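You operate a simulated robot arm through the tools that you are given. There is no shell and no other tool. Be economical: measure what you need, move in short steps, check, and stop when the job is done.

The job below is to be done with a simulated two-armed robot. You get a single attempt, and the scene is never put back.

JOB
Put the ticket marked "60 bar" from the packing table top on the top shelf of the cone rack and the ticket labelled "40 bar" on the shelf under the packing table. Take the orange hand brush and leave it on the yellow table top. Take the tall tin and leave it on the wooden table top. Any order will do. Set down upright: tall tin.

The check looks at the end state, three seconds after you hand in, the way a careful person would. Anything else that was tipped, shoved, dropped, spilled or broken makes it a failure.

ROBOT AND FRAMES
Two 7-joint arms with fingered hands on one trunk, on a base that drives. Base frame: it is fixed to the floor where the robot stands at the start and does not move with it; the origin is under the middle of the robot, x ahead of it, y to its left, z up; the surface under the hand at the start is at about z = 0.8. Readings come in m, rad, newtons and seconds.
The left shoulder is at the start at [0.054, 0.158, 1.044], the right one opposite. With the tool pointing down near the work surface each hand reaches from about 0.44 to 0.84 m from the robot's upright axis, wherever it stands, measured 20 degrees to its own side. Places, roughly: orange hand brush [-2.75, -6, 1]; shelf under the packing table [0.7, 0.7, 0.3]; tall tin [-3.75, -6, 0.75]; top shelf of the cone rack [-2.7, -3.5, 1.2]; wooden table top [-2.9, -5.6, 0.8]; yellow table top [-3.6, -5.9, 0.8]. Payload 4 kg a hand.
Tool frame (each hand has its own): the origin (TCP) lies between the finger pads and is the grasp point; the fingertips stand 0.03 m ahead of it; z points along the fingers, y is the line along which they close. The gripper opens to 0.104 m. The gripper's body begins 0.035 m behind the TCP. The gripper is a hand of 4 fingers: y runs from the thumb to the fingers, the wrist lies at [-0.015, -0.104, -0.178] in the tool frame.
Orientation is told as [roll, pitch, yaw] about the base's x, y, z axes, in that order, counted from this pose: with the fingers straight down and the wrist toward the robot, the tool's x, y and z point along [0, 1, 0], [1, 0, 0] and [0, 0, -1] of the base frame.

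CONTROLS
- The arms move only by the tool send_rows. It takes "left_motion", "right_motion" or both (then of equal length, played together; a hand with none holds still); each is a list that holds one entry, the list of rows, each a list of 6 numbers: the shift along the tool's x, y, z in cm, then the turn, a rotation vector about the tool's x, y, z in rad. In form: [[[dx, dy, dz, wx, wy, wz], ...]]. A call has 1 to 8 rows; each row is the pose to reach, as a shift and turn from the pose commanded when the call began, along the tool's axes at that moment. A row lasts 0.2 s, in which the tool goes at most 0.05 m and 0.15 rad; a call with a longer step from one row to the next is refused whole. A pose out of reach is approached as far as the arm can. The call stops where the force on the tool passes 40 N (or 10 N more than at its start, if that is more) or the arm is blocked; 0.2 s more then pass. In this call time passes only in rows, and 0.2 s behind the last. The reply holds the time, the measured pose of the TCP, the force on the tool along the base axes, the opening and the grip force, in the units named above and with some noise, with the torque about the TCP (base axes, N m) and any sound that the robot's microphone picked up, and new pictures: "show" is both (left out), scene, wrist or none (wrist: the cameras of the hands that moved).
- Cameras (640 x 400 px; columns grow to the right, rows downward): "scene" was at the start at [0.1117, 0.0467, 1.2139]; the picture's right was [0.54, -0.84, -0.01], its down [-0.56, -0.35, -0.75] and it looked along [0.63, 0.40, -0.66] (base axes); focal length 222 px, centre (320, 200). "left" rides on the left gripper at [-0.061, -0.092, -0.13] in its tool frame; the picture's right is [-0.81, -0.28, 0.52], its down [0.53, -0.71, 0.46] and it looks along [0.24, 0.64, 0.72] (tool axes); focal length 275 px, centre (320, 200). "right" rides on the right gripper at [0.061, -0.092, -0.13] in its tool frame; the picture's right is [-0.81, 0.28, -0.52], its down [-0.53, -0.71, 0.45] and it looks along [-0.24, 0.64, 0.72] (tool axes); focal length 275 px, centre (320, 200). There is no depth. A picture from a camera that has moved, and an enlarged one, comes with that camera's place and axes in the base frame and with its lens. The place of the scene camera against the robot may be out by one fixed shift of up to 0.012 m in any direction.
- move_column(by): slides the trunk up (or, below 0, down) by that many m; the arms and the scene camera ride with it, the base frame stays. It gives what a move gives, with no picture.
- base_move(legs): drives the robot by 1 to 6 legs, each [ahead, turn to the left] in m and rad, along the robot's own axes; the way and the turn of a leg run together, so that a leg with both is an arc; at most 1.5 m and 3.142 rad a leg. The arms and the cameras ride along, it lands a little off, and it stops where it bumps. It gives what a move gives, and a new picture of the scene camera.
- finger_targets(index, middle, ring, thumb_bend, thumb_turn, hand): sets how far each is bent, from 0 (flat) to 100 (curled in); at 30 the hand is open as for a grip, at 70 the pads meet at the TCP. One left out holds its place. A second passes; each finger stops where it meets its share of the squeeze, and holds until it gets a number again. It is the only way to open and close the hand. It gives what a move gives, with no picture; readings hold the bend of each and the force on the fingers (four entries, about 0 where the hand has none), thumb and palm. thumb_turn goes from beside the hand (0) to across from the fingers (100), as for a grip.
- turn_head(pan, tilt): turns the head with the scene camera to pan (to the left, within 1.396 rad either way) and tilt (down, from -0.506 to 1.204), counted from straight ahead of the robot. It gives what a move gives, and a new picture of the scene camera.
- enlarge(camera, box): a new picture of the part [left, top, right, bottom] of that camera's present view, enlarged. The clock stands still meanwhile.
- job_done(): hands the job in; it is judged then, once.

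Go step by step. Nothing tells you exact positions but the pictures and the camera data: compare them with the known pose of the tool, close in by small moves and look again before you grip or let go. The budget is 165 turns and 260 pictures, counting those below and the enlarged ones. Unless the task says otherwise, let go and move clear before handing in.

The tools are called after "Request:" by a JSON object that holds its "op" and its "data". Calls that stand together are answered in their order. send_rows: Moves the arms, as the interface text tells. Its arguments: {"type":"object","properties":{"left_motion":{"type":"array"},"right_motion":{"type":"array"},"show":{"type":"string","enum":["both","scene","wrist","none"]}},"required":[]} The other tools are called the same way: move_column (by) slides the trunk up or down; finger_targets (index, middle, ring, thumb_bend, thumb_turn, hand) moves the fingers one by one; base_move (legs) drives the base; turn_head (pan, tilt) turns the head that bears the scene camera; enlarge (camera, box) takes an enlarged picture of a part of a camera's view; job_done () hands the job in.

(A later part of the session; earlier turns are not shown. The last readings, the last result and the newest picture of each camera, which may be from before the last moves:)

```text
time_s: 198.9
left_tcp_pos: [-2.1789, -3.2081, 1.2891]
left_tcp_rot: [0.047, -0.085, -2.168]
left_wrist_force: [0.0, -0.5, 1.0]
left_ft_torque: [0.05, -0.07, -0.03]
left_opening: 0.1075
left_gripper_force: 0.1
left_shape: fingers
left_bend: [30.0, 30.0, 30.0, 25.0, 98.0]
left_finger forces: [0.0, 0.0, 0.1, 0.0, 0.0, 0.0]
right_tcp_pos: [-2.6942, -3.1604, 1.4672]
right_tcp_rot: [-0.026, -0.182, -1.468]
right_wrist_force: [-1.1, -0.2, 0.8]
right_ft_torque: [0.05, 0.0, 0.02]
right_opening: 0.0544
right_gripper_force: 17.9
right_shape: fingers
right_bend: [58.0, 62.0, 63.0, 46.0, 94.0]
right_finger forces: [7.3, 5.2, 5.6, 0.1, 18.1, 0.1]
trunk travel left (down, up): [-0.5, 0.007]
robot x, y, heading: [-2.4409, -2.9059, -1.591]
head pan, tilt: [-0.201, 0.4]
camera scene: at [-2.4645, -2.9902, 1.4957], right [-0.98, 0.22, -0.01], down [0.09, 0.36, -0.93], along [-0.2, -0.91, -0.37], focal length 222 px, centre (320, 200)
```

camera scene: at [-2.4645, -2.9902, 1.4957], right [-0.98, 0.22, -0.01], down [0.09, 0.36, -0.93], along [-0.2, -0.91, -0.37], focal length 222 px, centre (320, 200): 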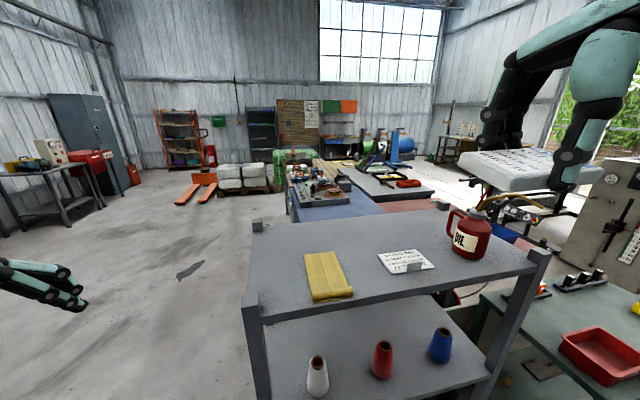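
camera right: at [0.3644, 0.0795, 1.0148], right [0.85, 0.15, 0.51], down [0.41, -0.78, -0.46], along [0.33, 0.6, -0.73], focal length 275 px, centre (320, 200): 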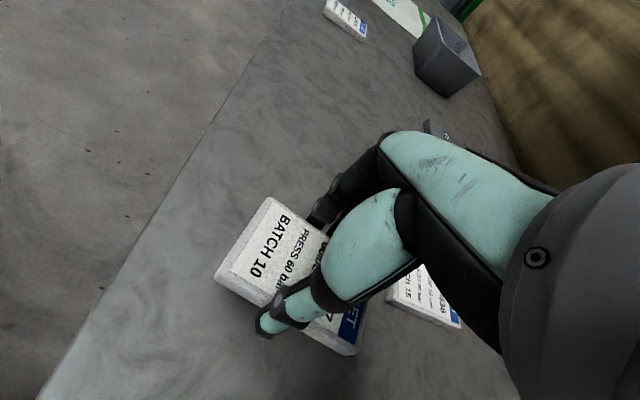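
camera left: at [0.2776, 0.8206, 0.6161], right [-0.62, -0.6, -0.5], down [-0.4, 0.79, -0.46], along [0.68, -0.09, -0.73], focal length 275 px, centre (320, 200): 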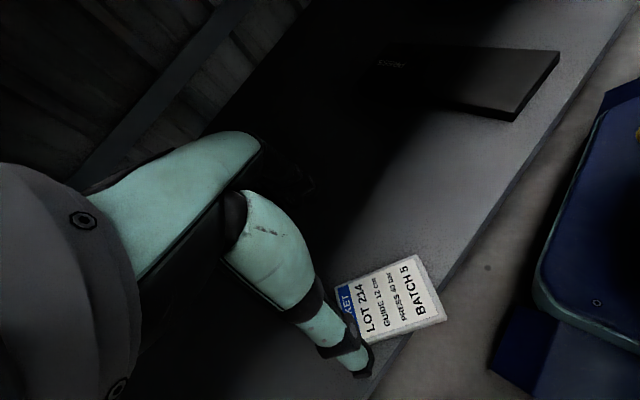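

Request:
{"op": "send_rows", "data": {"right_motion": [[[0, 4.8, 0.9, 0.03, 0, 0.01], [0, 9.6, 1.8, 0.06, 0, 0.03], [0, 14.4, 2.7, 0.09, 0.01, 0.05], [0, 19.2, 3.6, 0.12, 0.01, 0.07], [0, 24, 4.5, 0.15, 0.02, 0.1], [0, 28.8, 5.4, 0.18, 0.026, 0.1], [-0.2, 33.6, 6.2, 0.18, 0.026, 0.1], [-0.3, 38.4, 7.1, 0.18, 0.026, 0.1]]], "show": "scene"}}

```text
time_s: 200.7
left_tcp_pos: [-2.1799, -3.2391, 1.2813]
left_tcp_rot: [0.031, -0.065, -2.17]
left_wrist_force: [0.2, -0.1, -0.1]
left_ft_torque: [-0.04, 0.01, 0.0]
left_opening: 0.1074
left_gripper_force: 0.0
left_shape: fingers
left_bend: [30.0, 30.0, 30.0, 25.0, 98.0]
left_finger forces: [0.0, 0.0, 0.0, 0.1, 0.1, 0.0]
right_tcp_pos: [-2.6595, -3.5878, 1.4514]
right_tcp_rot: [0.009, 0.019, -1.57]
right_wrist_force: [0.3, 1.3, -0.4]
right_ft_torque: [0.0, 0.01, -0.04]
right_opening: 0.0544
right_gripper_force: 17.4
right_shape: fingers
right_bend: [58.0, 62.0, 63.0, 46.0, 94.0]
right_finger forces: [7.5, 5.1, 5.4, 0.1, 17.8, 0.0]
trunk travel left (down, up): [-0.5, 0.007]
robot x, y, heading: [-2.4377, -2.9057, -1.59]
head pan, tilt: [-0.201, 0.4]
camera scene: at [-2.4638, -3.0426, 1.4916], right [-0.98, 0.22, 0.0], down [0.09, 0.39, -0.92], along [-0.2, -0.89, -0.4], focal length 222 px, centre (320, 200)
```

scene: 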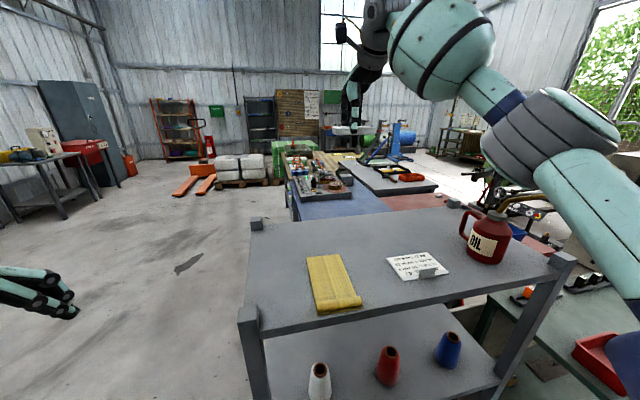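

Positioned nicely. I descend to just above the shelf.

Request:
{"op": "send_rows", "data": {"right_motion": [[[0, -0.6, 4.5, 0, 0, 0], [0, -1.2, 9, 0, 0, 0], [0, -1.8, 13.5, -0.01, 0, 0], [0, -2.2, 18, -0.02, -0.01, 0], [0, -2.2, 20.5, -0.02, -0.01, 0]]], "show": "both"}}

```text
time_s: 201.9
left_tcp_pos: [-2.1815, -3.2475, 1.2805]
left_tcp_rot: [0.031, -0.059, -2.166]
left_wrist_force: [-0.2, -0.1, 0.5]
left_ft_torque: [-0.01, 0.0, -0.01]
left_opening: 0.1073
left_gripper_force: 0.1
left_shape: fingers
left_bend: [30.0, 30.0, 30.0, 25.0, 98.0]
left_finger forces: [0.0, 0.0, 0.0, 0.0, 0.0, 0.0]
right_tcp_pos: [-2.6572, -3.5669, 1.2411]
right_tcp_rot: [0.0, 0.007, -1.569]
right_wrist_force: [-0.9, 0.1, -0.6]
right_ft_torque: [0.01, 0.04, -0.02]
right_opening: 0.0544
right_gripper_force: 17.2
right_shape: fingers
right_bend: [58.0, 62.0, 63.0, 46.0, 94.0]
right_finger forces: [7.5, 5.1, 5.3, 0.0, 17.8, 0.0]
trunk travel left (down, up): [-0.5, 0.007]
robot x, y, heading: [-2.4391, -2.9045, -1.592]
head pan, tilt: [-0.201, 0.4]
camera scene: at [-2.4657, -3.0514, 1.4906], right [-0.98, 0.22, 0.0], down [0.09, 0.4, -0.91], along [-0.2, -0.89, -0.41], focal length 222 px, centre (320, 200)
camera right: at [-2.595, -3.4753, 1.3729], right [-0.81, -0.28, 0.52], down [-0.53, 0.72, -0.45], along [-0.24, -0.64, -0.73], focal length 275 px, centre (320, 200)
```

scene: 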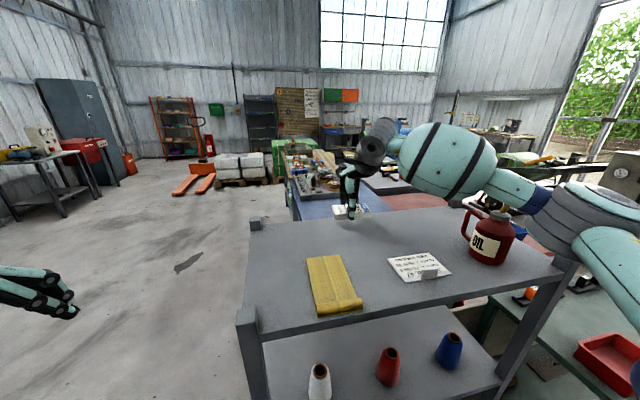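
right: 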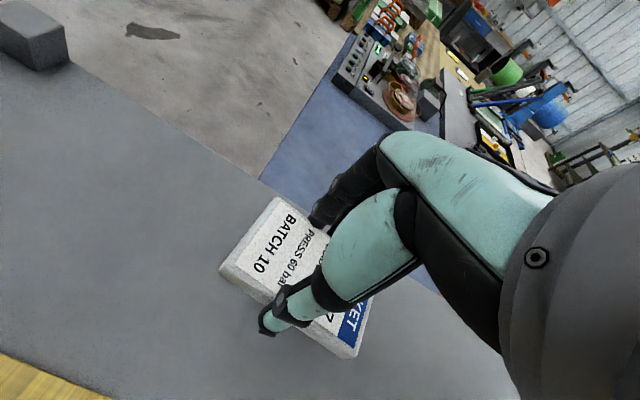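

The ticket is well inside the back edge (y -3.65). I lower until contact.

Request:
{"op": "send_rows", "data": {"right_motion": [[[0, -0.8, 2, 0, 0, 0], [0, -0.8, 4, 0, 0, 0], [0, -0.8, 5, 0, 0, 0], [0, -0.8, 5.6, 0, 0, 0]]], "show": "wrist"}}

```text
time_s: 202.9
left_tcp_pos: [-2.1814, -3.2406, 1.2804]
left_tcp_rot: [0.035, -0.063, -2.168]
left_wrist_force: [-0.3, 0.3, 0.0]
left_ft_torque: [-0.01, -0.01, 0.04]
left_opening: 0.1072
left_gripper_force: 0.1
left_shape: fingers
left_bend: [30.0, 30.0, 30.0, 25.0, 98.0]
left_finger forces: [0.0, 0.0, 0.0, 0.0, 0.0, 0.0]
right_tcp_pos: [-2.6587, -3.5506, 1.1903]
right_tcp_rot: [0.001, 0.0, -1.571]
right_wrist_force: [-0.4, -0.3, -0.3]
right_ft_torque: [-0.03, -0.03, 0.0]
right_opening: 0.0545
right_gripper_force: 17.4
right_shape: fingers
right_bend: [58.0, 62.0, 63.0, 46.0, 94.0]
right_finger forces: [7.4, 5.1, 5.4, 0.1, 17.8, 0.0]
trunk travel left (down, up): [-0.5, 0.007]
robot x, y, heading: [-2.4388, -2.9087, -1.59]
head pan, tilt: [-0.201, 0.4]
camera right: at [-2.5963, -3.4594, 1.3213], right [-0.81, -0.28, 0.52], down [-0.53, 0.71, -0.46], along [-0.24, -0.64, -0.73], focal length 275 px, centre (320, 200)
```

right: 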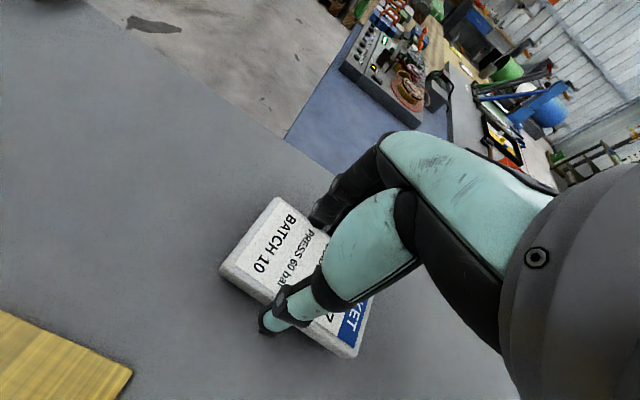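

Not touching yet, so I continue down in small steps.

Request:
{"op": "send_rows", "data": {"right_motion": [[[0, 0, 0.5, 0, 0, 0], [0, 0, 1, 0, 0, 0], [0, 0, 1.5, 0, 0, 0], [0, 0, 2, 0, 0, 0], [0, 0, 2.5, 0, 0, 0]]], "show": "wrist"}}

```text
time_s: 203.9
left_tcp_pos: [-2.183, -3.2269, 1.2841]
left_tcp_rot: [0.04, -0.073, -2.167]
left_wrist_force: [-0.6, -0.3, -0.7]
left_ft_torque: [0.0, -0.02, 0.0]
left_opening: 0.1072
left_gripper_force: 0.1
left_shape: fingers
left_bend: [30.0, 30.0, 30.0, 25.0, 97.0]
left_finger forces: [0.0, 0.0, 0.0, 0.0, 0.1, 0.0]
right_tcp_pos: [-2.6587, -3.5406, 1.1886]
right_tcp_rot: [0.006, -0.03, -1.57]
right_wrist_force: [-0.2, 0.5, -0.5]
right_ft_torque: [0.0, -0.04, -0.02]
right_opening: 0.0545
right_gripper_force: 18.5
right_shape: fingers
right_bend: [58.0, 61.0, 63.0, 46.0, 94.0]
right_finger forces: [7.7, 5.2, 5.7, 0.0, 18.4, 0.1]
trunk travel left (down, up): [-0.5, 0.007]
robot x, y, heading: [-2.4401, -2.9074, -1.594]
head pan, tilt: [-0.201, 0.4]
stopped in row 4 (right hand): the force on the tool passed its limit at 43 N (the readings are from after the stop); the commanded pose is now the measured one
camera right: at [-2.5973, -3.4448, 1.3162], right [-0.81, -0.26, 0.52], down [-0.53, 0.7, -0.48], along [-0.24, -0.67, -0.71], focal length 275 px, centre (320, 200)
```

right: 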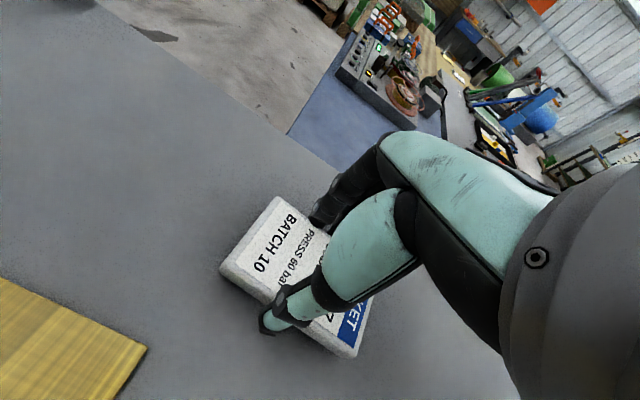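

Contact with the shelf. I release gently and rise.

Request:
{"op": "finger_targets", "data": {"hand": "right", "index": 42, "middle": 44, "ring": 44, "thumb_bend": 32}}

Request:
{"op": "send_rows", "data": {"right_motion": [[[0, 0, -2, 0, 0, 0], [0, 0, -5, 0, 0, 0], [0, 0, -9, 0, 0, 0], [0, -1, -13, 0, 0, 0], [0, -2, -17, 0, 0, 0], [0, -4, -21, 0, 0, 0]]], "show": "both"}}

```text
time_s: 204.9
left_tcp_pos: [-2.1821, -3.2278, 1.2841]
left_tcp_rot: [0.039, -0.074, -2.169]
left_wrist_force: [-0.1, 0.3, -0.1]
left_ft_torque: [-0.01, 0.01, 0.0]
left_opening: 0.1072
left_gripper_force: 0.1
left_shape: fingers
left_bend: [30.0, 30.0, 30.0, 25.0, 97.0]
left_finger forces: [0.0, 0.1, 0.0, 0.0, 0.1, 0.0]
right_tcp_pos: [-2.658, -3.5412, 1.1873]
right_tcp_rot: [0.003, -0.03, -1.573]
right_wrist_force: [-0.2, 0.8, -0.6]
right_ft_torque: [-0.01, 0.01, -0.01]
right_opening: 0.085
right_gripper_force: 0.1
right_shape: fingers
right_bend: [42.0, 44.0, 44.0, 32.0, 97.0]
right_finger forces: [0.0, 0.1, 0.1, 0.0, 0.1, 0.0]
trunk travel left (down, up): [-0.5, 0.007]
robot x, y, heading: [-2.438, -2.9084, -1.59]
head pan, tilt: [-0.201, 0.4]
```

```text
time_s: 206.3
left_tcp_pos: [-2.1837, -3.2276, 1.2836]
left_tcp_rot: [0.039, -0.074, -2.166]
left_wrist_force: [-0.5, 0.4, -0.4]
left_ft_torque: [-0.04, 0.01, -0.02]
left_opening: 0.1075
left_gripper_force: 0.0
left_shape: fingers
left_bend: [30.0, 30.0, 30.0, 25.0, 97.0]
left_finger forces: [0.0, 0.0, 0.0, 0.0, 0.1, 0.0]
right_tcp_pos: [-2.6577, -3.4941, 1.3958]
right_tcp_rot: [0.002, -0.031, -1.573]
right_wrist_force: [0.5, 0.1, 0.3]
right_ft_torque: [0.0, -0.02, 0.01]
right_opening: 0.0851
right_gripper_force: 0.0
right_shape: fingers
right_bend: [42.0, 44.0, 44.0, 32.0, 97.0]
right_finger forces: [0.0, 0.1, 0.0, 0.0, 0.0, 0.0]
trunk travel left (down, up): [-0.5, 0.007]
robot x, y, heading: [-2.4379, -2.9074, -1.592]
head pan, tilt: [-0.201, 0.4]
camera scene: at [-2.4649, -3.044, 1.4914], right [-0.98, 0.22, 0.0], down [0.09, 0.39, -0.92], along [-0.2, -0.89, -0.4], focal length 222 px, centre (320, 200)
camera right: at [-2.5961, -3.3985, 1.5245], right [-0.81, -0.26, 0.52], down [-0.53, 0.7, -0.48], along [-0.24, -0.67, -0.71], focal length 275 px, centre (320, 200)
```

scene: 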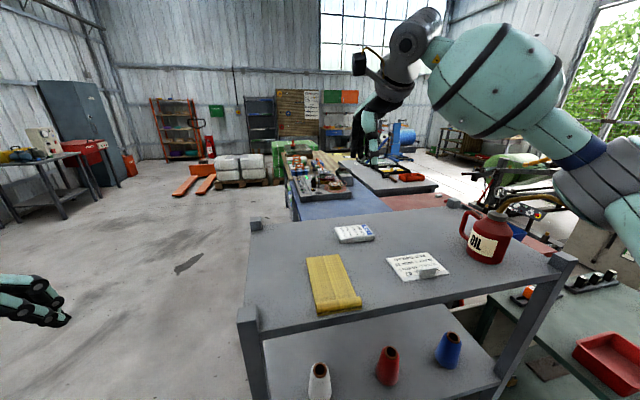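
right: 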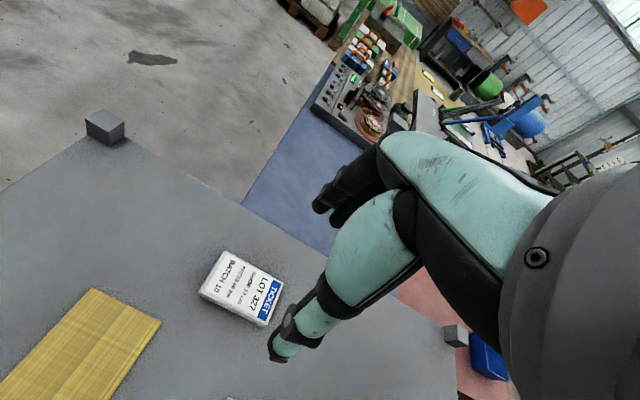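

The 60 bar ticket is on the top shelf. Now I back away and drive around the rack along the open aisle toward the brush and tin.

Request:
{"op": "base_move", "data": {"legs": [[-0.3, 0], [0, 0.95], [1.0, 0], [0, -0.93]]}}

Request:
{"op": "turn_head", "data": {"pan": -0.4, "tilt": 0.3}}

```text
time_s: 219.1
left_tcp_pos: [-1.3764, -3.5385, 1.2855]
left_tcp_rot: [0.035, -0.071, -2.171]
left_wrist_force: [0.4, -0.6, 0.7]
left_ft_torque: [-0.04, 0.02, 0.01]
left_opening: 0.1068
left_gripper_force: 0.0
left_shape: fingers
left_bend: [30.0, 30.0, 30.0, 25.0, 97.0]
left_finger forces: [0.0, 0.0, 0.0, 0.0, 0.0, 0.1]
right_tcp_pos: [-1.8534, -3.8019, 1.3946]
right_tcp_rot: [0.003, -0.03, -1.574]
right_wrist_force: [0.6, 0.5, 0.5]
right_ft_torque: [0.0, 0.0, 0.01]
right_opening: 0.085
right_gripper_force: 0.1
right_shape: fingers
right_bend: [42.0, 44.0, 44.0, 32.0, 97.0]
right_finger forces: [0.0, 0.1, 0.0, 0.0, 0.1, 0.0]
trunk travel left (down, up): [-0.5, 0.007]
robot x, y, heading: [-1.6287, -3.2143, -1.592]
head pan, tilt: [-0.201, 0.4]
camera scene: at [-1.6565, -3.3528, 1.4913], right [-0.97, 0.22, 0.0], down [0.09, 0.39, -0.92], along [-0.2, -0.89, -0.4], focal length 222 px, centre (320, 200)
```

scene: 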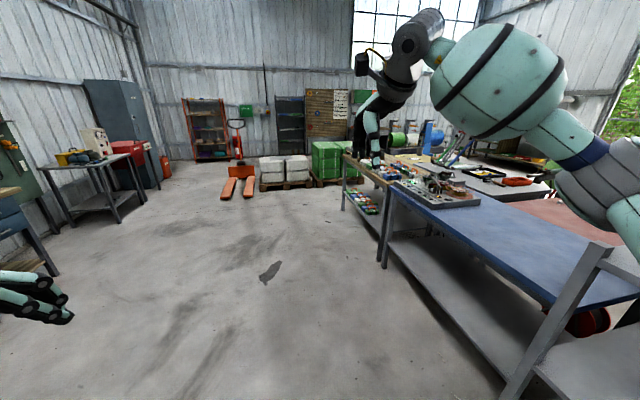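

```text
time_s: 219.9
left_tcp_pos: [-1.3761, -3.5294, 1.2955]
left_tcp_rot: [0.038, -0.093, -2.156]
left_wrist_force: [-0.1, -0.4, -0.4]
left_ft_torque: [-0.03, -0.01, -0.02]
left_opening: 0.1072
left_gripper_force: 0.0
left_shape: fingers
left_bend: [30.0, 30.0, 30.0, 25.0, 97.0]
left_finger forces: [0.0, 0.0, 0.0, 0.0, 0.1, 0.1]
right_tcp_pos: [-1.8546, -3.7868, 1.4025]
right_tcp_rot: [0.003, -0.039, -1.575]
right_wrist_force: [-0.2, -0.6, -0.6]
right_ft_torque: [0.05, 0.01, 0.01]
right_opening: 0.0855
right_gripper_force: 0.1
right_shape: fingers
right_bend: [42.0, 44.0, 44.0, 32.0, 97.0]
right_finger forces: [0.1, 0.0, 0.0, 0.0, 0.0, 0.0]
trunk travel left (down, up): [-0.5, 0.007]
robot x, y, heading: [-1.6272, -3.2128, -1.593]
head pan, tilt: [-0.4, 0.3]
camera scene: at [-1.6747, -3.3489, 1.5005], right [-0.91, 0.41, 0.01], down [0.12, 0.28, -0.95], along [-0.39, -0.87, -0.31], focal length 222 px, centre (320, 200)
```

scene: 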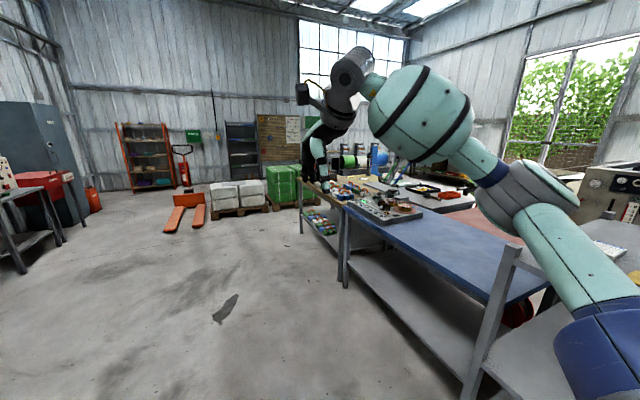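

Request:
{"op": "base_move", "data": {"legs": [[1.5, 0], [0.3, 0]]}}

Request:
{"op": "turn_head", "data": {"pan": -1.0, "tilt": 0.4}}

```text
time_s: 229.5
left_tcp_pos: [-1.4306, -5.3351, 1.2965]
left_tcp_rot: [0.041, -0.097, -2.169]
left_wrist_force: [-0.4, 0.3, 0.3]
left_ft_torque: [-0.06, 0.0, -0.01]
left_opening: 0.1073
left_gripper_force: 0.0
left_shape: fingers
left_bend: [30.0, 30.0, 30.0, 25.0, 97.0]
left_finger forces: [0.0, 0.0, 0.0, 0.0, 0.0, 0.0]
right_tcp_pos: [-1.9129, -5.5872, 1.4066]
right_tcp_rot: [0.004, -0.046, -1.584]
right_wrist_force: [-0.5, 0.8, -0.5]
right_ft_torque: [0.01, 0.01, 0.01]
right_opening: 0.0856
right_gripper_force: 0.1
right_shape: fingers
right_bend: [42.0, 44.0, 44.0, 32.0, 97.0]
right_finger forces: [0.0, 0.0, 0.0, 0.0, 0.1, 0.1]
trunk travel left (down, up): [-0.5, 0.007]
robot x, y, heading: [-1.6794, -5.0228, -1.606]
head pan, tilt: [-0.4, 0.3]
camera scene: at [-1.7285, -5.1508, 1.5011], right [-0.91, 0.42, 0.0], down [0.12, 0.28, -0.95], along [-0.4, -0.86, -0.3], focal length 222 px, centre (320, 200)
```

scene: 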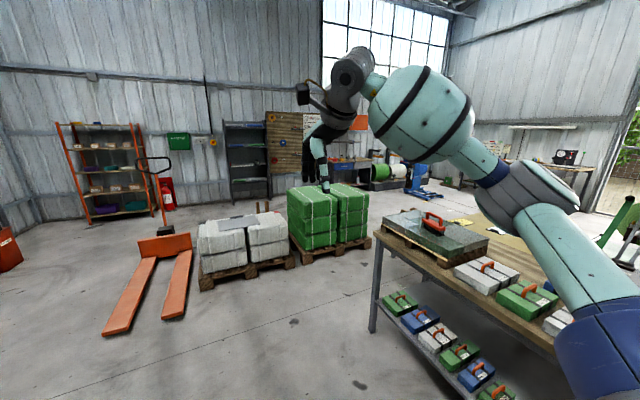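

```text
time_s: 230.5
left_tcp_pos: [-1.428, -5.3343, 1.307]
left_tcp_rot: [0.041, -0.123, -2.149]
left_wrist_force: [-1.5, -1.4, -0.1]
left_ft_torque: [-0.01, 0.0, -0.02]
left_opening: 0.1073
left_gripper_force: 0.1
left_shape: fingers
left_bend: [30.0, 30.0, 30.0, 25.0, 97.0]
left_finger forces: [0.1, 0.0, 0.0, 0.1, 0.0, 0.1]
right_tcp_pos: [-1.9129, -5.5757, 1.4093]
right_tcp_rot: [0.003, -0.055, -1.584]
right_wrist_force: [0.1, 0.4, -0.1]
right_ft_torque: [0.0, -0.02, -0.01]
right_opening: 0.0857
right_gripper_force: 0.0
right_shape: fingers
right_bend: [42.0, 44.0, 44.0, 32.0, 98.0]
right_finger forces: [0.1, 0.0, 0.0, 0.0, 0.1, 0.0]
trunk travel left (down, up): [-0.5, 0.007]
robot x, y, heading: [-1.6824, -5.0249, -1.603]
head pan, tilt: [-1.0, 0.4]
camera scene: at [-1.7691, -5.1191, 1.4918], right [-0.51, 0.86, 0.01], down [0.33, 0.21, -0.92], along [-0.79, -0.47, -0.4], focal length 222 px, centre (320, 200)
```

scene: 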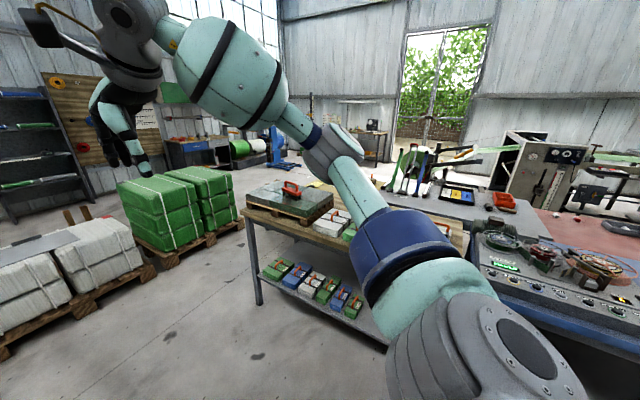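

I see the orange brush lying on a dark box on the wooden table, at about (-2.8, -5.95, 1.0). I zoom in.

Request:
{"op": "enlarge", "data": {"camera": "scene", "box": [220, 120, 420, 245]}}

Request:
{"op": "base_move", "data": {"legs": [[1.1, 0], [0, -1.0]]}}

Request:
{"op": "turn_head", "data": {"pan": -0.3, "tilt": 0.4}}

```text
3.20 times, centred on (320, 182) of scene
camera zoom: at [-1.7691, -5.1191, 1.4918], right [-0.51, 0.86, 0.01], down [0.33, 0.21, -0.92], along [-0.79, -0.47, -0.4], focal length 712 px, centre (320, 256)
```

zoom: 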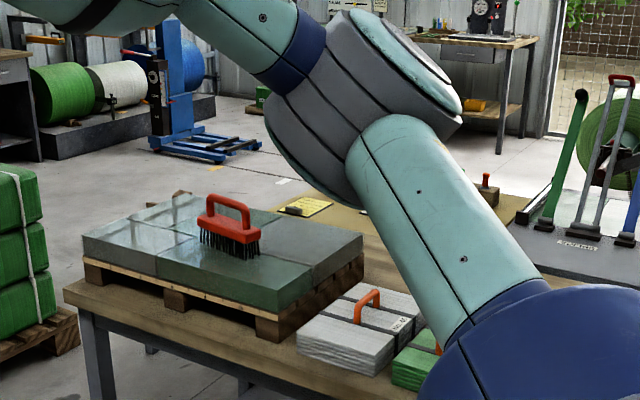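

```text
time_s: 239.4
left_tcp_pos: [-1.8567, -6.5101, 1.3061]
left_tcp_rot: [0.033, -0.088, 3.106]
left_wrist_force: [0.8, 0.3, 0.1]
left_ft_torque: [0.0, 0.01, 0.0]
left_opening: 0.1074
left_gripper_force: 0.0
left_shape: fingers
left_bend: [30.0, 30.0, 30.0, 25.0, 98.0]
left_finger forces: [0.0, 0.0, 0.0, 0.0, 0.0, 0.1]
right_tcp_pos: [-2.3212, -6.2327, 1.4095]
right_tcp_rot: [0.003, -0.055, -2.587]
right_wrist_force: [-0.1, -0.8, 0.3]
right_ft_torque: [-0.02, -0.04, -0.05]
right_opening: 0.0858
right_gripper_force: 0.1
right_shape: fingers
right_bend: [42.0, 44.0, 44.0, 32.0, 98.0]
right_finger forces: [0.1, 0.0, 0.1, 0.0, 0.0, 0.1]
trunk travel left (down, up): [-0.5, 0.007]
robot x, y, heading: [-1.7311, -6.1332, -2.604]
head pan, tilt: [-1.0, 0.4]
camera scene: at [-1.8605, -6.1166, 1.4918], right [0.45, 0.89, 0.01], down [0.36, -0.17, -0.92], along [-0.82, 0.42, -0.4], focal length 222 px, centre (320, 200)
```

scene: 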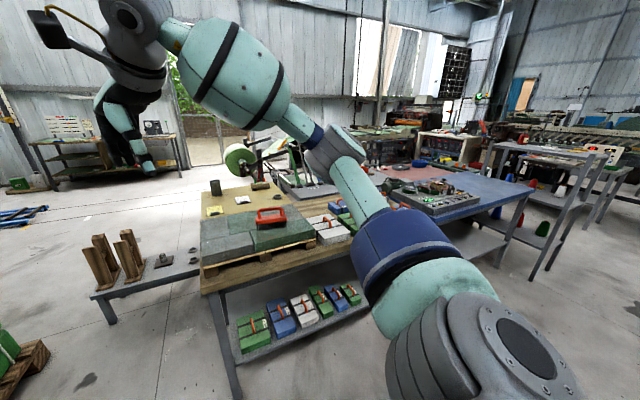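

```text
time_s: 240.4
left_tcp_pos: [-1.8454, -6.504, 1.314]
left_tcp_rot: [0.037, -0.106, 3.115]
left_wrist_force: [-0.7, -0.1, 0.4]
left_ft_torque: [-0.02, 0.0, 0.03]
left_opening: 0.107
left_gripper_force: 0.0
left_shape: fingers
left_bend: [30.0, 30.0, 30.0, 25.0, 97.0]
left_finger forces: [0.0, 0.1, 0.0, 0.0, 0.1, 0.0]
right_tcp_pos: [-2.3064, -6.2236, 1.4167]
right_tcp_rot: [0.002, -0.067, -2.586]
right_wrist_force: [0.0, -0.4, 0.6]
right_ft_torque: [-0.01, -0.03, -0.03]
right_opening: 0.0856
right_gripper_force: 0.1
right_shape: fingers
right_bend: [42.0, 44.0, 44.0, 32.0, 98.0]
right_finger forces: [0.0, 0.1, 0.0, 0.0, 0.0, 0.0]
trunk travel left (down, up): [-0.5, 0.007]
robot x, y, heading: [-1.7295, -6.1331, -2.608]
head pan, tilt: [-0.3, 0.4]
camera scene: at [-1.8669, -6.1794, 1.4914], right [-0.23, 0.97, 0.0], down [0.39, 0.1, -0.92], along [-0.89, -0.21, -0.4], focal length 222 px, centre (320, 200)
```

scene: 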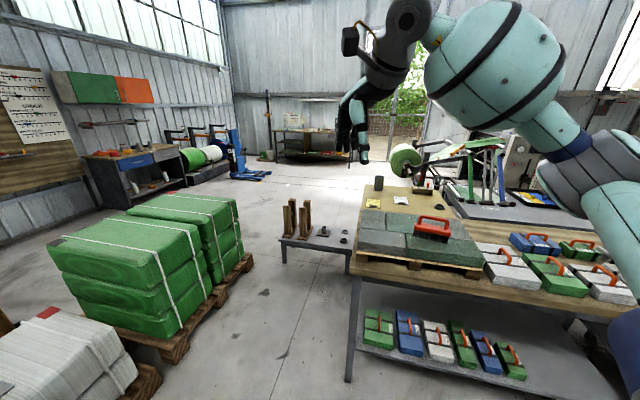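

Request:
{"op": "enlarge", "data": {"camera": "scene", "box": [320, 160, 520, 285]}}

```text
3.20 times, centred on (420, 222) of scene
camera zoom: at [-1.8669, -6.1794, 1.4914], right [-0.23, 0.97, 0.0], down [0.39, 0.1, -0.92], along [-0.89, -0.21, -0.4], focal length 712 px, centre (0, 128)
```

zoom: 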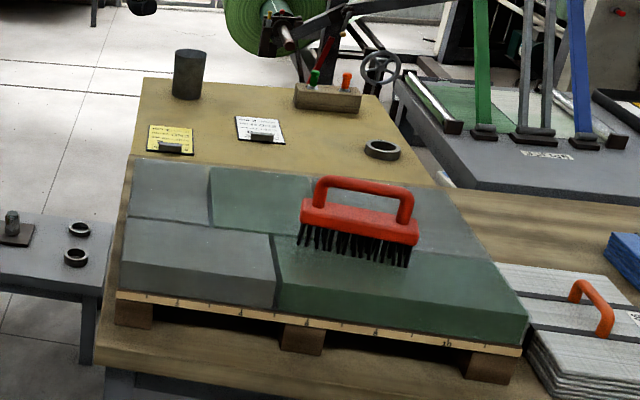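

Everything is visible now: the brush with its handle loop up on the box, and beyond it the yellow table with the tall tin at about (-3.75, -6.1). I face the wooden table squarely to pick the brush with the right hand.

Request:
{"op": "base_move", "data": {"legs": [[0, -0.53], [0.3, 0]]}}

Request:
{"op": "turn_head", "data": {"pan": -0.1, "tilt": 0.65}}

```text
time_s: 244.2
left_tcp_pos: [-2.3105, -6.3956, 1.3144]
left_tcp_rot: [0.034, -0.091, 2.567]
left_wrist_force: [-0.1, 0.7, -0.1]
left_ft_torque: [-0.03, 0.03, 0.01]
left_opening: 0.1074
left_gripper_force: 0.1
left_shape: fingers
left_bend: [30.0, 30.0, 30.0, 25.0, 97.0]
left_finger forces: [0.1, 0.0, 0.0, 0.0, 0.1, 0.0]
right_tcp_pos: [-2.5638, -5.9195, 1.4171]
right_tcp_rot: [0.001, -0.07, -3.117]
right_wrist_force: [0.0, 0.0, -0.3]
right_ft_torque: [-0.01, 0.03, -0.05]
right_opening: 0.0854
right_gripper_force: 0.1
right_shape: fingers
right_bend: [42.0, 44.0, 44.0, 32.0, 98.0]
right_finger forces: [0.1, 0.0, 0.0, 0.0, 0.0, 0.0]
trunk travel left (down, up): [-0.5, 0.007]
robot x, y, heading: [-2.0235, -6.1343, -3.129]
head pan, tilt: [-0.3, 0.4]
camera scene: at [-2.1659, -6.1051, 1.4914], right [0.29, 0.96, 0.0], down [0.38, -0.11, -0.92], along [-0.88, 0.26, -0.4], focal length 222 px, centre (320, 200)
```

scene: 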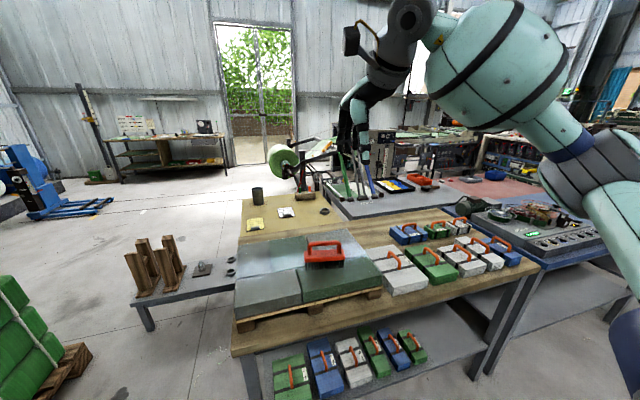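

```text
time_s: 245.0
left_tcp_pos: [-2.2976, -6.3967, 1.3205]
left_tcp_rot: [0.039, -0.108, 2.575]
left_wrist_force: [0.4, -0.6, 0.8]
left_ft_torque: [-0.03, 0.0, -0.02]
left_opening: 0.1073
left_gripper_force: 0.0
left_shape: fingers
left_bend: [30.0, 30.0, 30.0, 25.0, 97.0]
left_finger forces: [0.0, 0.0, 0.0, 0.0, 0.0, 0.0]
right_tcp_pos: [-2.5471, -5.9197, 1.4244]
right_tcp_rot: [-0.001, -0.082, -3.119]
right_wrist_force: [-0.1, 0.3, 0.0]
right_ft_torque: [-0.01, 0.0, -0.01]
right_opening: 0.0855
right_gripper_force: 0.0
right_shape: fingers
right_bend: [42.0, 44.0, 44.0, 32.0, 98.0]
right_finger forces: [0.1, 0.0, 0.0, 0.0, 0.0, 0.0]
trunk travel left (down, up): [-0.5, 0.007]
robot x, y, heading: [-2.0237, -6.1315, -3.132]
head pan, tilt: [-0.099, 0.649]
camera scene: at [-2.1634, -6.1248, 1.469], right [0.09, 1.0, 0.0], down [0.61, -0.06, -0.79], along [-0.79, 0.07, -0.61], focal length 222 px, centre (320, 200)
```

scene: 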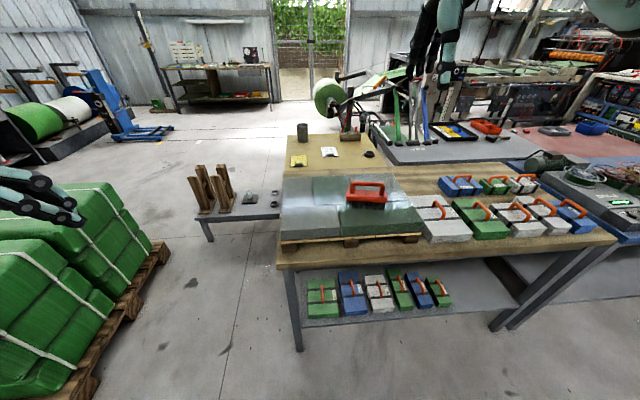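

Request:
{"op": "enlarge", "data": {"camera": "scene", "box": [270, 110, 430, 255]}}

```text
2.76 times, centred on (350, 182) of scene
camera zoom: at [-2.1634, -6.1248, 1.469], right [0.09, 1.0, 0.0], down [0.61, -0.06, -0.79], along [-0.79, 0.07, -0.61], focal length 614 px, centre (237, 248)
```

zoom: 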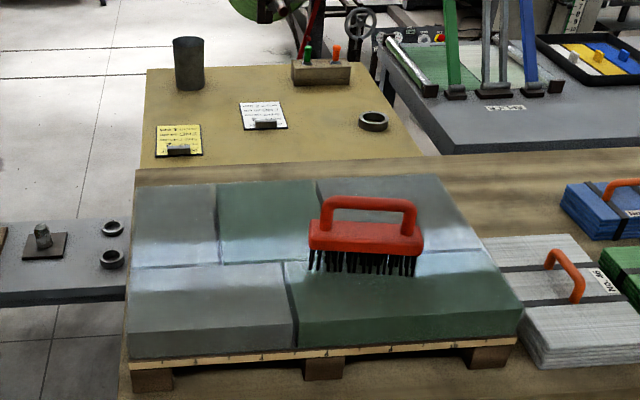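

The brush body is at about (-2.81, -5.893), with its handle bar at z ≈ 1.03 running along y. I move closer and bring the right hand above the handle, open.

Request:
{"op": "base_move", "data": {"legs": [[0.12, 0]]}}

Request:
{"op": "finger_targets", "data": {"hand": "right", "index": 38, "middle": 38, "ring": 38, "thumb_bend": 30}}

```text
time_s: 246.3
left_tcp_pos: [-2.3845, -6.3956, 1.3229]
left_tcp_rot: [0.057, -0.119, 2.562]
left_wrist_force: [0.1, 1.0, -0.6]
left_ft_torque: [-0.06, 0.06, 0.02]
left_opening: 0.1071
left_gripper_force: 0.2
left_shape: fingers
left_bend: [30.0, 30.0, 30.0, 25.0, 97.0]
left_finger forces: [0.1, 0.0, 0.0, 0.0, 0.0, 0.1]
right_tcp_pos: [-2.6339, -5.9194, 1.4357]
right_tcp_rot: [-0.001, -0.109, -3.12]
right_wrist_force: [0.1, 0.1, 1.1]
right_ft_torque: [0.01, -0.06, 0.0]
right_opening: 0.0855
right_gripper_force: 0.1
right_shape: fingers
right_bend: [42.0, 44.0, 44.0, 32.0, 98.0]
right_finger forces: [0.0, 0.0, 0.0, 0.0, 0.0, 0.0]
trunk travel left (down, up): [-0.5, 0.007]
robot x, y, heading: [-2.1458, -6.132, -3.136]
head pan, tilt: [-0.099, 0.649]
camera scene: at [-2.237, -6.1254, 1.4727], right [0.09, 1.0, 0.0], down [0.58, -0.06, -0.81], along [-0.81, 0.07, -0.59], focal length 222 px, centre (320, 200)
```

scene: 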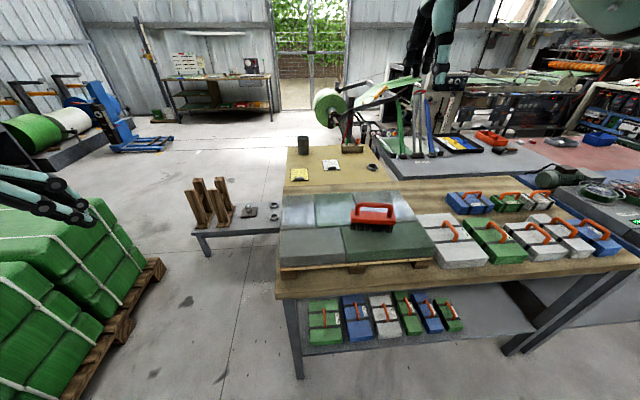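

```text
time_s: 247.3
left_tcp_pos: [-2.3967, -6.3961, 1.3229]
left_tcp_rot: [0.055, -0.119, 2.567]
left_wrist_force: [-1.5, 0.9, -0.4]
left_ft_torque: [-0.01, -0.03, 0.01]
left_opening: 0.1072
left_gripper_force: 0.0
left_shape: fingers
left_bend: [30.0, 30.0, 30.0, 25.0, 97.0]
left_finger forces: [0.1, 0.0, 0.0, 0.1, 0.1, 0.0]
right_tcp_pos: [-2.6453, -5.9196, 1.4336]
right_tcp_rot: [0.0, -0.103, -3.119]
right_wrist_force: [-0.6, -0.1, -0.4]
right_ft_torque: [0.03, -0.03, 0.04]
right_opening: 0.0931
right_gripper_force: 0.0
right_shape: fingers
right_bend: [38.0, 38.0, 38.0, 30.0, 98.0]
right_finger forces: [0.1, 0.0, 0.0, 0.1, 0.1, 0.0]
trunk travel left (down, up): [-0.5, 0.007]
robot x, y, heading: [-2.143, -6.1316, -3.132]
head pan, tilt: [-0.099, 0.649]
```

Request:
{"op": "send_rows", "data": {"right_motion": [[[-0.5, 3.5, 0.4, 0.02, 0, 0], [-1, 7, 0.8, 0.04, 0, 0], [-1.8, 10.5, 1.5, 0.06, 0, 0], [-2.4, 13, 5, 0.08, 0, 0], [-2.9, 13.7, 9.8, 0.1, 0, 0], [-2.9, 13.7, 14.6, 0.1, 0, 0], [-2.9, 13.7, 19.4, 0.1, 0, 0], [-2.9, 13.7, 24, 0.1, 0, 0]]], "show": "both"}}

```text
time_s: 249.1
left_tcp_pos: [-2.4126, -6.3972, 1.3246]
left_tcp_rot: [0.045, -0.12, 2.576]
left_wrist_force: [0.9, 0.5, -0.9]
left_ft_torque: [-0.01, 0.05, 0.04]
left_opening: 0.1075
left_gripper_force: 0.0
left_shape: fingers
left_bend: [30.0, 30.0, 30.0, 25.0, 97.0]
left_finger forces: [0.0, 0.1, 0.0, 0.0, 0.0, 0.0]
right_tcp_pos: [-2.8182, -5.892, 1.2032]
right_tcp_rot: [0.0, 0.008, -3.118]
right_wrist_force: [0.8, 0.0, 0.4]
right_ft_torque: [-0.01, 0.02, -0.02]
right_opening: 0.093
right_gripper_force: 0.0
right_shape: fingers
right_bend: [38.0, 38.0, 38.0, 30.0, 98.0]
right_finger forces: [0.0, 0.0, 0.1, 0.0, 0.0, 0.0]
trunk travel left (down, up): [-0.5, 0.007]
robot x, y, heading: [-2.1467, -6.1338, -3.137]
head pan, tilt: [-0.099, 0.649]
camera scene: at [-2.2805, -6.1249, 1.4694], right [0.09, 1.0, 0.0], down [0.61, -0.06, -0.79], along [-0.79, 0.07, -0.61], focal length 222 px, centre (320, 200)
camera right: at [-2.7254, -5.9523, 1.3342], right [-0.3, 0.8, 0.52], down [0.7, 0.55, -0.45], along [-0.64, 0.23, -0.73], focal length 275 px, centre (320, 200)
```

scene: 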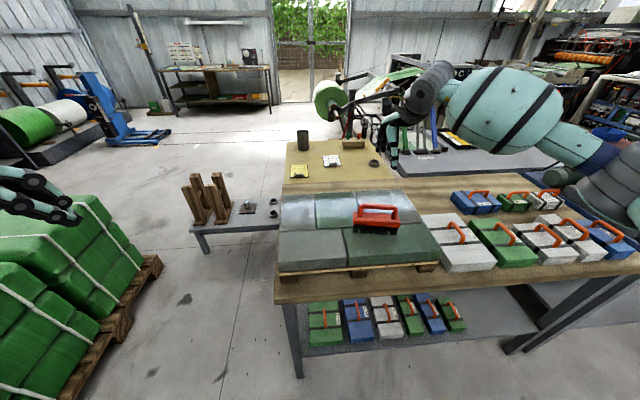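
right: 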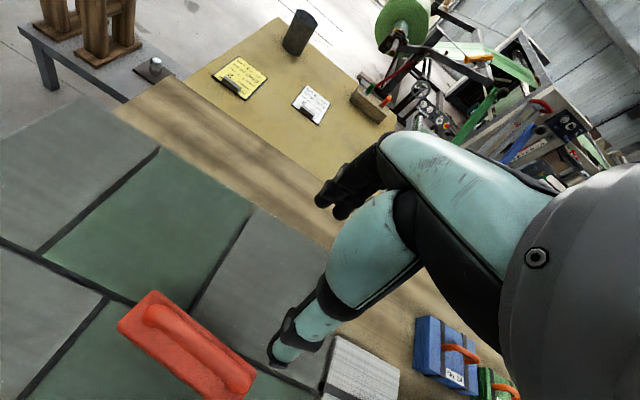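

The wrist camera puts the brush at about (-2.758, -5.911), with the handle top at z ≈ 1.06 and a slight rotation. I correct and lower part of the way.

Request:
{"op": "send_rows", "data": {"right_motion": [[[1, -3, 0, 0, 0, 0.07], [2, -6, 0, 0, 0, 0.13], [2, -6, 3, 0, 0, 0.13], [2, -6, 6.5, 0, 0, 0.13]]], "show": "both"}}

```text
time_s: 250.1
left_tcp_pos: [-2.4213, -6.396, 1.3228]
left_tcp_rot: [0.041, -0.115, 2.574]
left_wrist_force: [-0.5, 0.4, -0.5]
left_ft_torque: [-0.03, -0.03, 0.0]
left_opening: 0.1073
left_gripper_force: 0.1
left_shape: fingers
left_bend: [30.0, 30.0, 30.0, 25.0, 97.0]
left_finger forces: [0.0, 0.0, 0.1, 0.1, 0.0, 0.1]
right_tcp_pos: [-2.7637, -5.9124, 1.1318]
right_tcp_rot: [-0.003, 0.014, 3.033]
right_wrist_force: [-0.9, -0.1, 0.4]
right_ft_torque: [0.01, -0.03, 0.01]
right_opening: 0.093
right_gripper_force: 0.1
right_shape: fingers
right_bend: [38.0, 38.0, 38.0, 30.0, 98.0]
right_finger forces: [0.0, 0.0, 0.1, 0.0, 0.1, 0.0]
trunk travel left (down, up): [-0.5, 0.007]
robot x, y, heading: [-2.1478, -6.1346, -3.132]
head pan, tilt: [-0.099, 0.649]
camera scene: at [-2.2886, -6.1246, 1.4685], right [0.09, 1.0, 0.0], down [0.61, -0.06, -0.79], along [-0.78, 0.07, -0.62], focal length 222 px, centre (320, 200)
camera right: at [-2.6802, -5.982, 1.2636], right [-0.19, 0.84, 0.51], down [0.77, 0.45, -0.44], along [-0.6, 0.31, -0.73], focal length 275 px, centre (320, 200)
```

scene: 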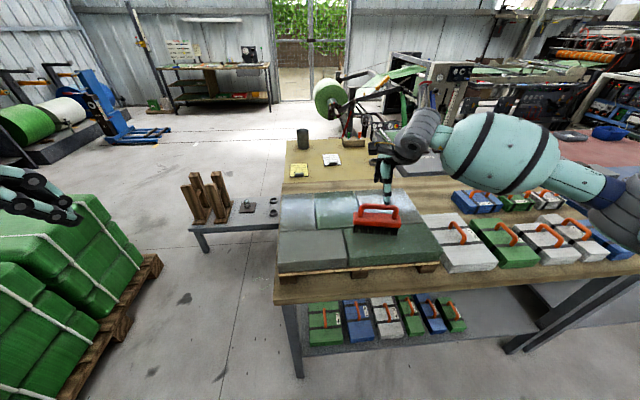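
right: 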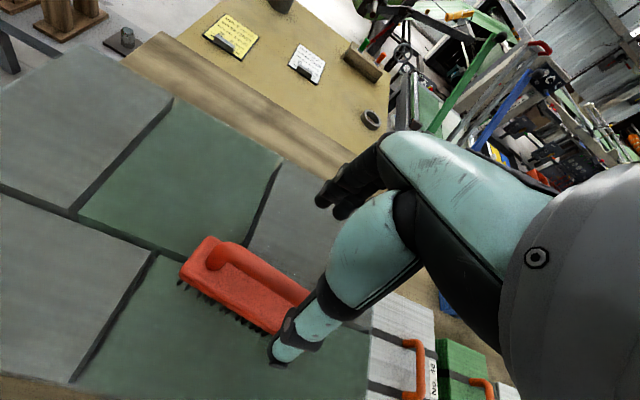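

Well centred over the handle. I lower to about 1.05.

Request:
{"op": "send_rows", "data": {"right_motion": [[[0, -0.4, 2.5, 0, 0, 0], [0, -0.4, 5, 0, 0, 0], [0, -0.4, 7, 0, 0, 0], [0, -0.4, 8.2, 0, 0, 0]]], "show": "wrist"}}

```text
time_s: 251.1
left_tcp_pos: [-2.4181, -6.3965, 1.324]
left_tcp_rot: [0.042, -0.117, 2.575]
left_wrist_force: [0.2, 0.8, 0.6]
left_ft_torque: [-0.02, 0.0, 0.02]
left_opening: 0.1074
left_gripper_force: 0.1
left_shape: fingers
left_bend: [30.0, 30.0, 30.0, 25.0, 97.0]
left_finger forces: [0.1, 0.1, 0.0, 0.0, 0.0, 0.1]
right_tcp_pos: [-2.7578, -5.9108, 1.0514]
right_tcp_rot: [-0.003, 0.013, 3.034]
right_wrist_force: [-0.3, -0.2, 0.9]
right_ft_torque: [-0.01, -0.01, 0.0]
right_opening: 0.0929
right_gripper_force: 0.2
right_shape: fingers
right_bend: [38.0, 38.0, 38.0, 30.0, 98.0]
right_finger forces: [0.0, 0.1, 0.1, 0.1, 0.0, 0.0]
trunk travel left (down, up): [-0.5, 0.007]
robot x, y, heading: [-2.1426, -6.1353, -3.137]
head pan, tilt: [-0.099, 0.649]
camera right: at [-2.674, -5.9821, 1.1827], right [-0.19, 0.83, 0.52], down [0.77, 0.45, -0.45], along [-0.61, 0.31, -0.73], focal length 275 px, centre (320, 200)
```

right: 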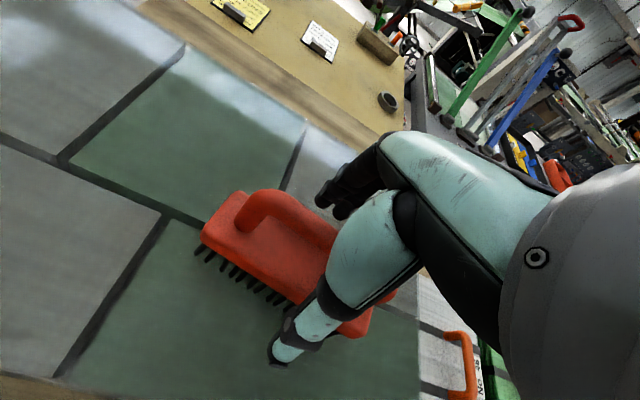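

The fingers straddle the handle. I close.

Request:
{"op": "finger_targets", "data": {"hand": "right", "index": 72, "middle": 72, "ring": 72, "thumb_bend": 72}}

Request:
{"op": "send_rows", "data": {"right_motion": [[[0, 0, -1, 0, 0, 0], [0, 0, -3, 0, 0, 0], [0, 0, -6, 0, 0, 0]]], "show": "both"}}

```text
time_s: 252.1
left_tcp_pos: [-2.4185, -6.3967, 1.3228]
left_tcp_rot: [0.041, -0.117, 2.576]
left_wrist_force: [0.3, -0.8, -0.1]
left_ft_torque: [0.0, 0.02, 0.03]
left_opening: 0.1074
left_gripper_force: 0.0
left_shape: fingers
left_bend: [30.0, 30.0, 30.0, 25.0, 97.0]
left_finger forces: [0.0, 0.0, 0.0, 0.0, 0.0, 0.0]
right_tcp_pos: [-2.7584, -5.9107, 1.052]
right_tcp_rot: [-0.002, 0.013, 3.034]
right_wrist_force: [0.8, -0.5, -1.1]
right_ft_torque: [-0.02, 0.0, -0.01]
right_opening: 0.0
right_gripper_force: 0.7
right_shape: fingers
right_bend: [72.0, 72.0, 72.0, 71.0, 98.0]
right_finger forces: [0.3, 0.0, 0.0, 0.0, 0.0, 0.0]
trunk travel left (down, up): [-0.5, 0.007]
robot x, y, heading: [-2.1445, -6.1337, -3.137]
head pan, tilt: [-0.099, 0.649]
```

```text
time_s: 252.9
left_tcp_pos: [-2.418, -6.3971, 1.3234]
left_tcp_rot: [0.044, -0.119, 2.577]
left_wrist_force: [-0.3, 0.0, -0.5]
left_ft_torque: [0.03, 0.01, 0.02]
left_opening: 0.1074
left_gripper_force: 0.1
left_shape: fingers
left_bend: [30.0, 30.0, 30.0, 25.0, 97.0]
left_finger forces: [0.1, 0.1, 0.0, 0.1, 0.1, 0.0]
right_tcp_pos: [-2.7569, -5.9125, 1.1134]
right_tcp_rot: [-0.003, 0.011, 3.036]
right_wrist_force: [0.2, 1.0, -1.3]
right_ft_torque: [-0.01, 0.0, -0.02]
right_opening: 0.0
right_gripper_force: 0.4
right_shape: fingers
right_bend: [72.0, 72.0, 72.0, 71.0, 97.0]
right_finger forces: [0.6, 0.0, 0.3, 0.0, 0.0, 0.0]
trunk travel left (down, up): [-0.5, 0.007]
robot x, y, heading: [-2.1415, -6.1334, -3.136]
head pan, tilt: [-0.099, 0.649]
camera scene: at [-2.2858, -6.1256, 1.4689], right [0.09, 1.0, 0.0], down [0.61, -0.06, -0.79], along [-0.79, 0.07, -0.61], focal length 222 px, centre (320, 200)
camera right: at [-2.6725, -5.9836, 1.244], right [-0.19, 0.83, 0.52], down [0.77, 0.45, -0.44], along [-0.61, 0.31, -0.73], focal length 275 px, centre (320, 200)
```

scene: 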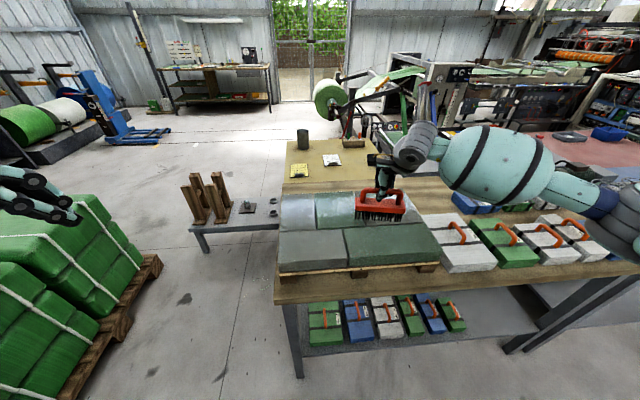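
right: 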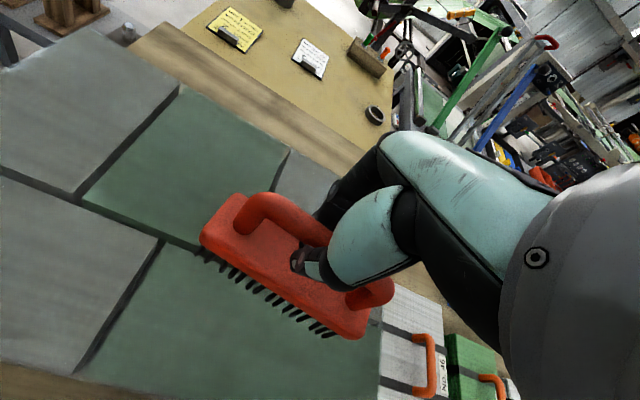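

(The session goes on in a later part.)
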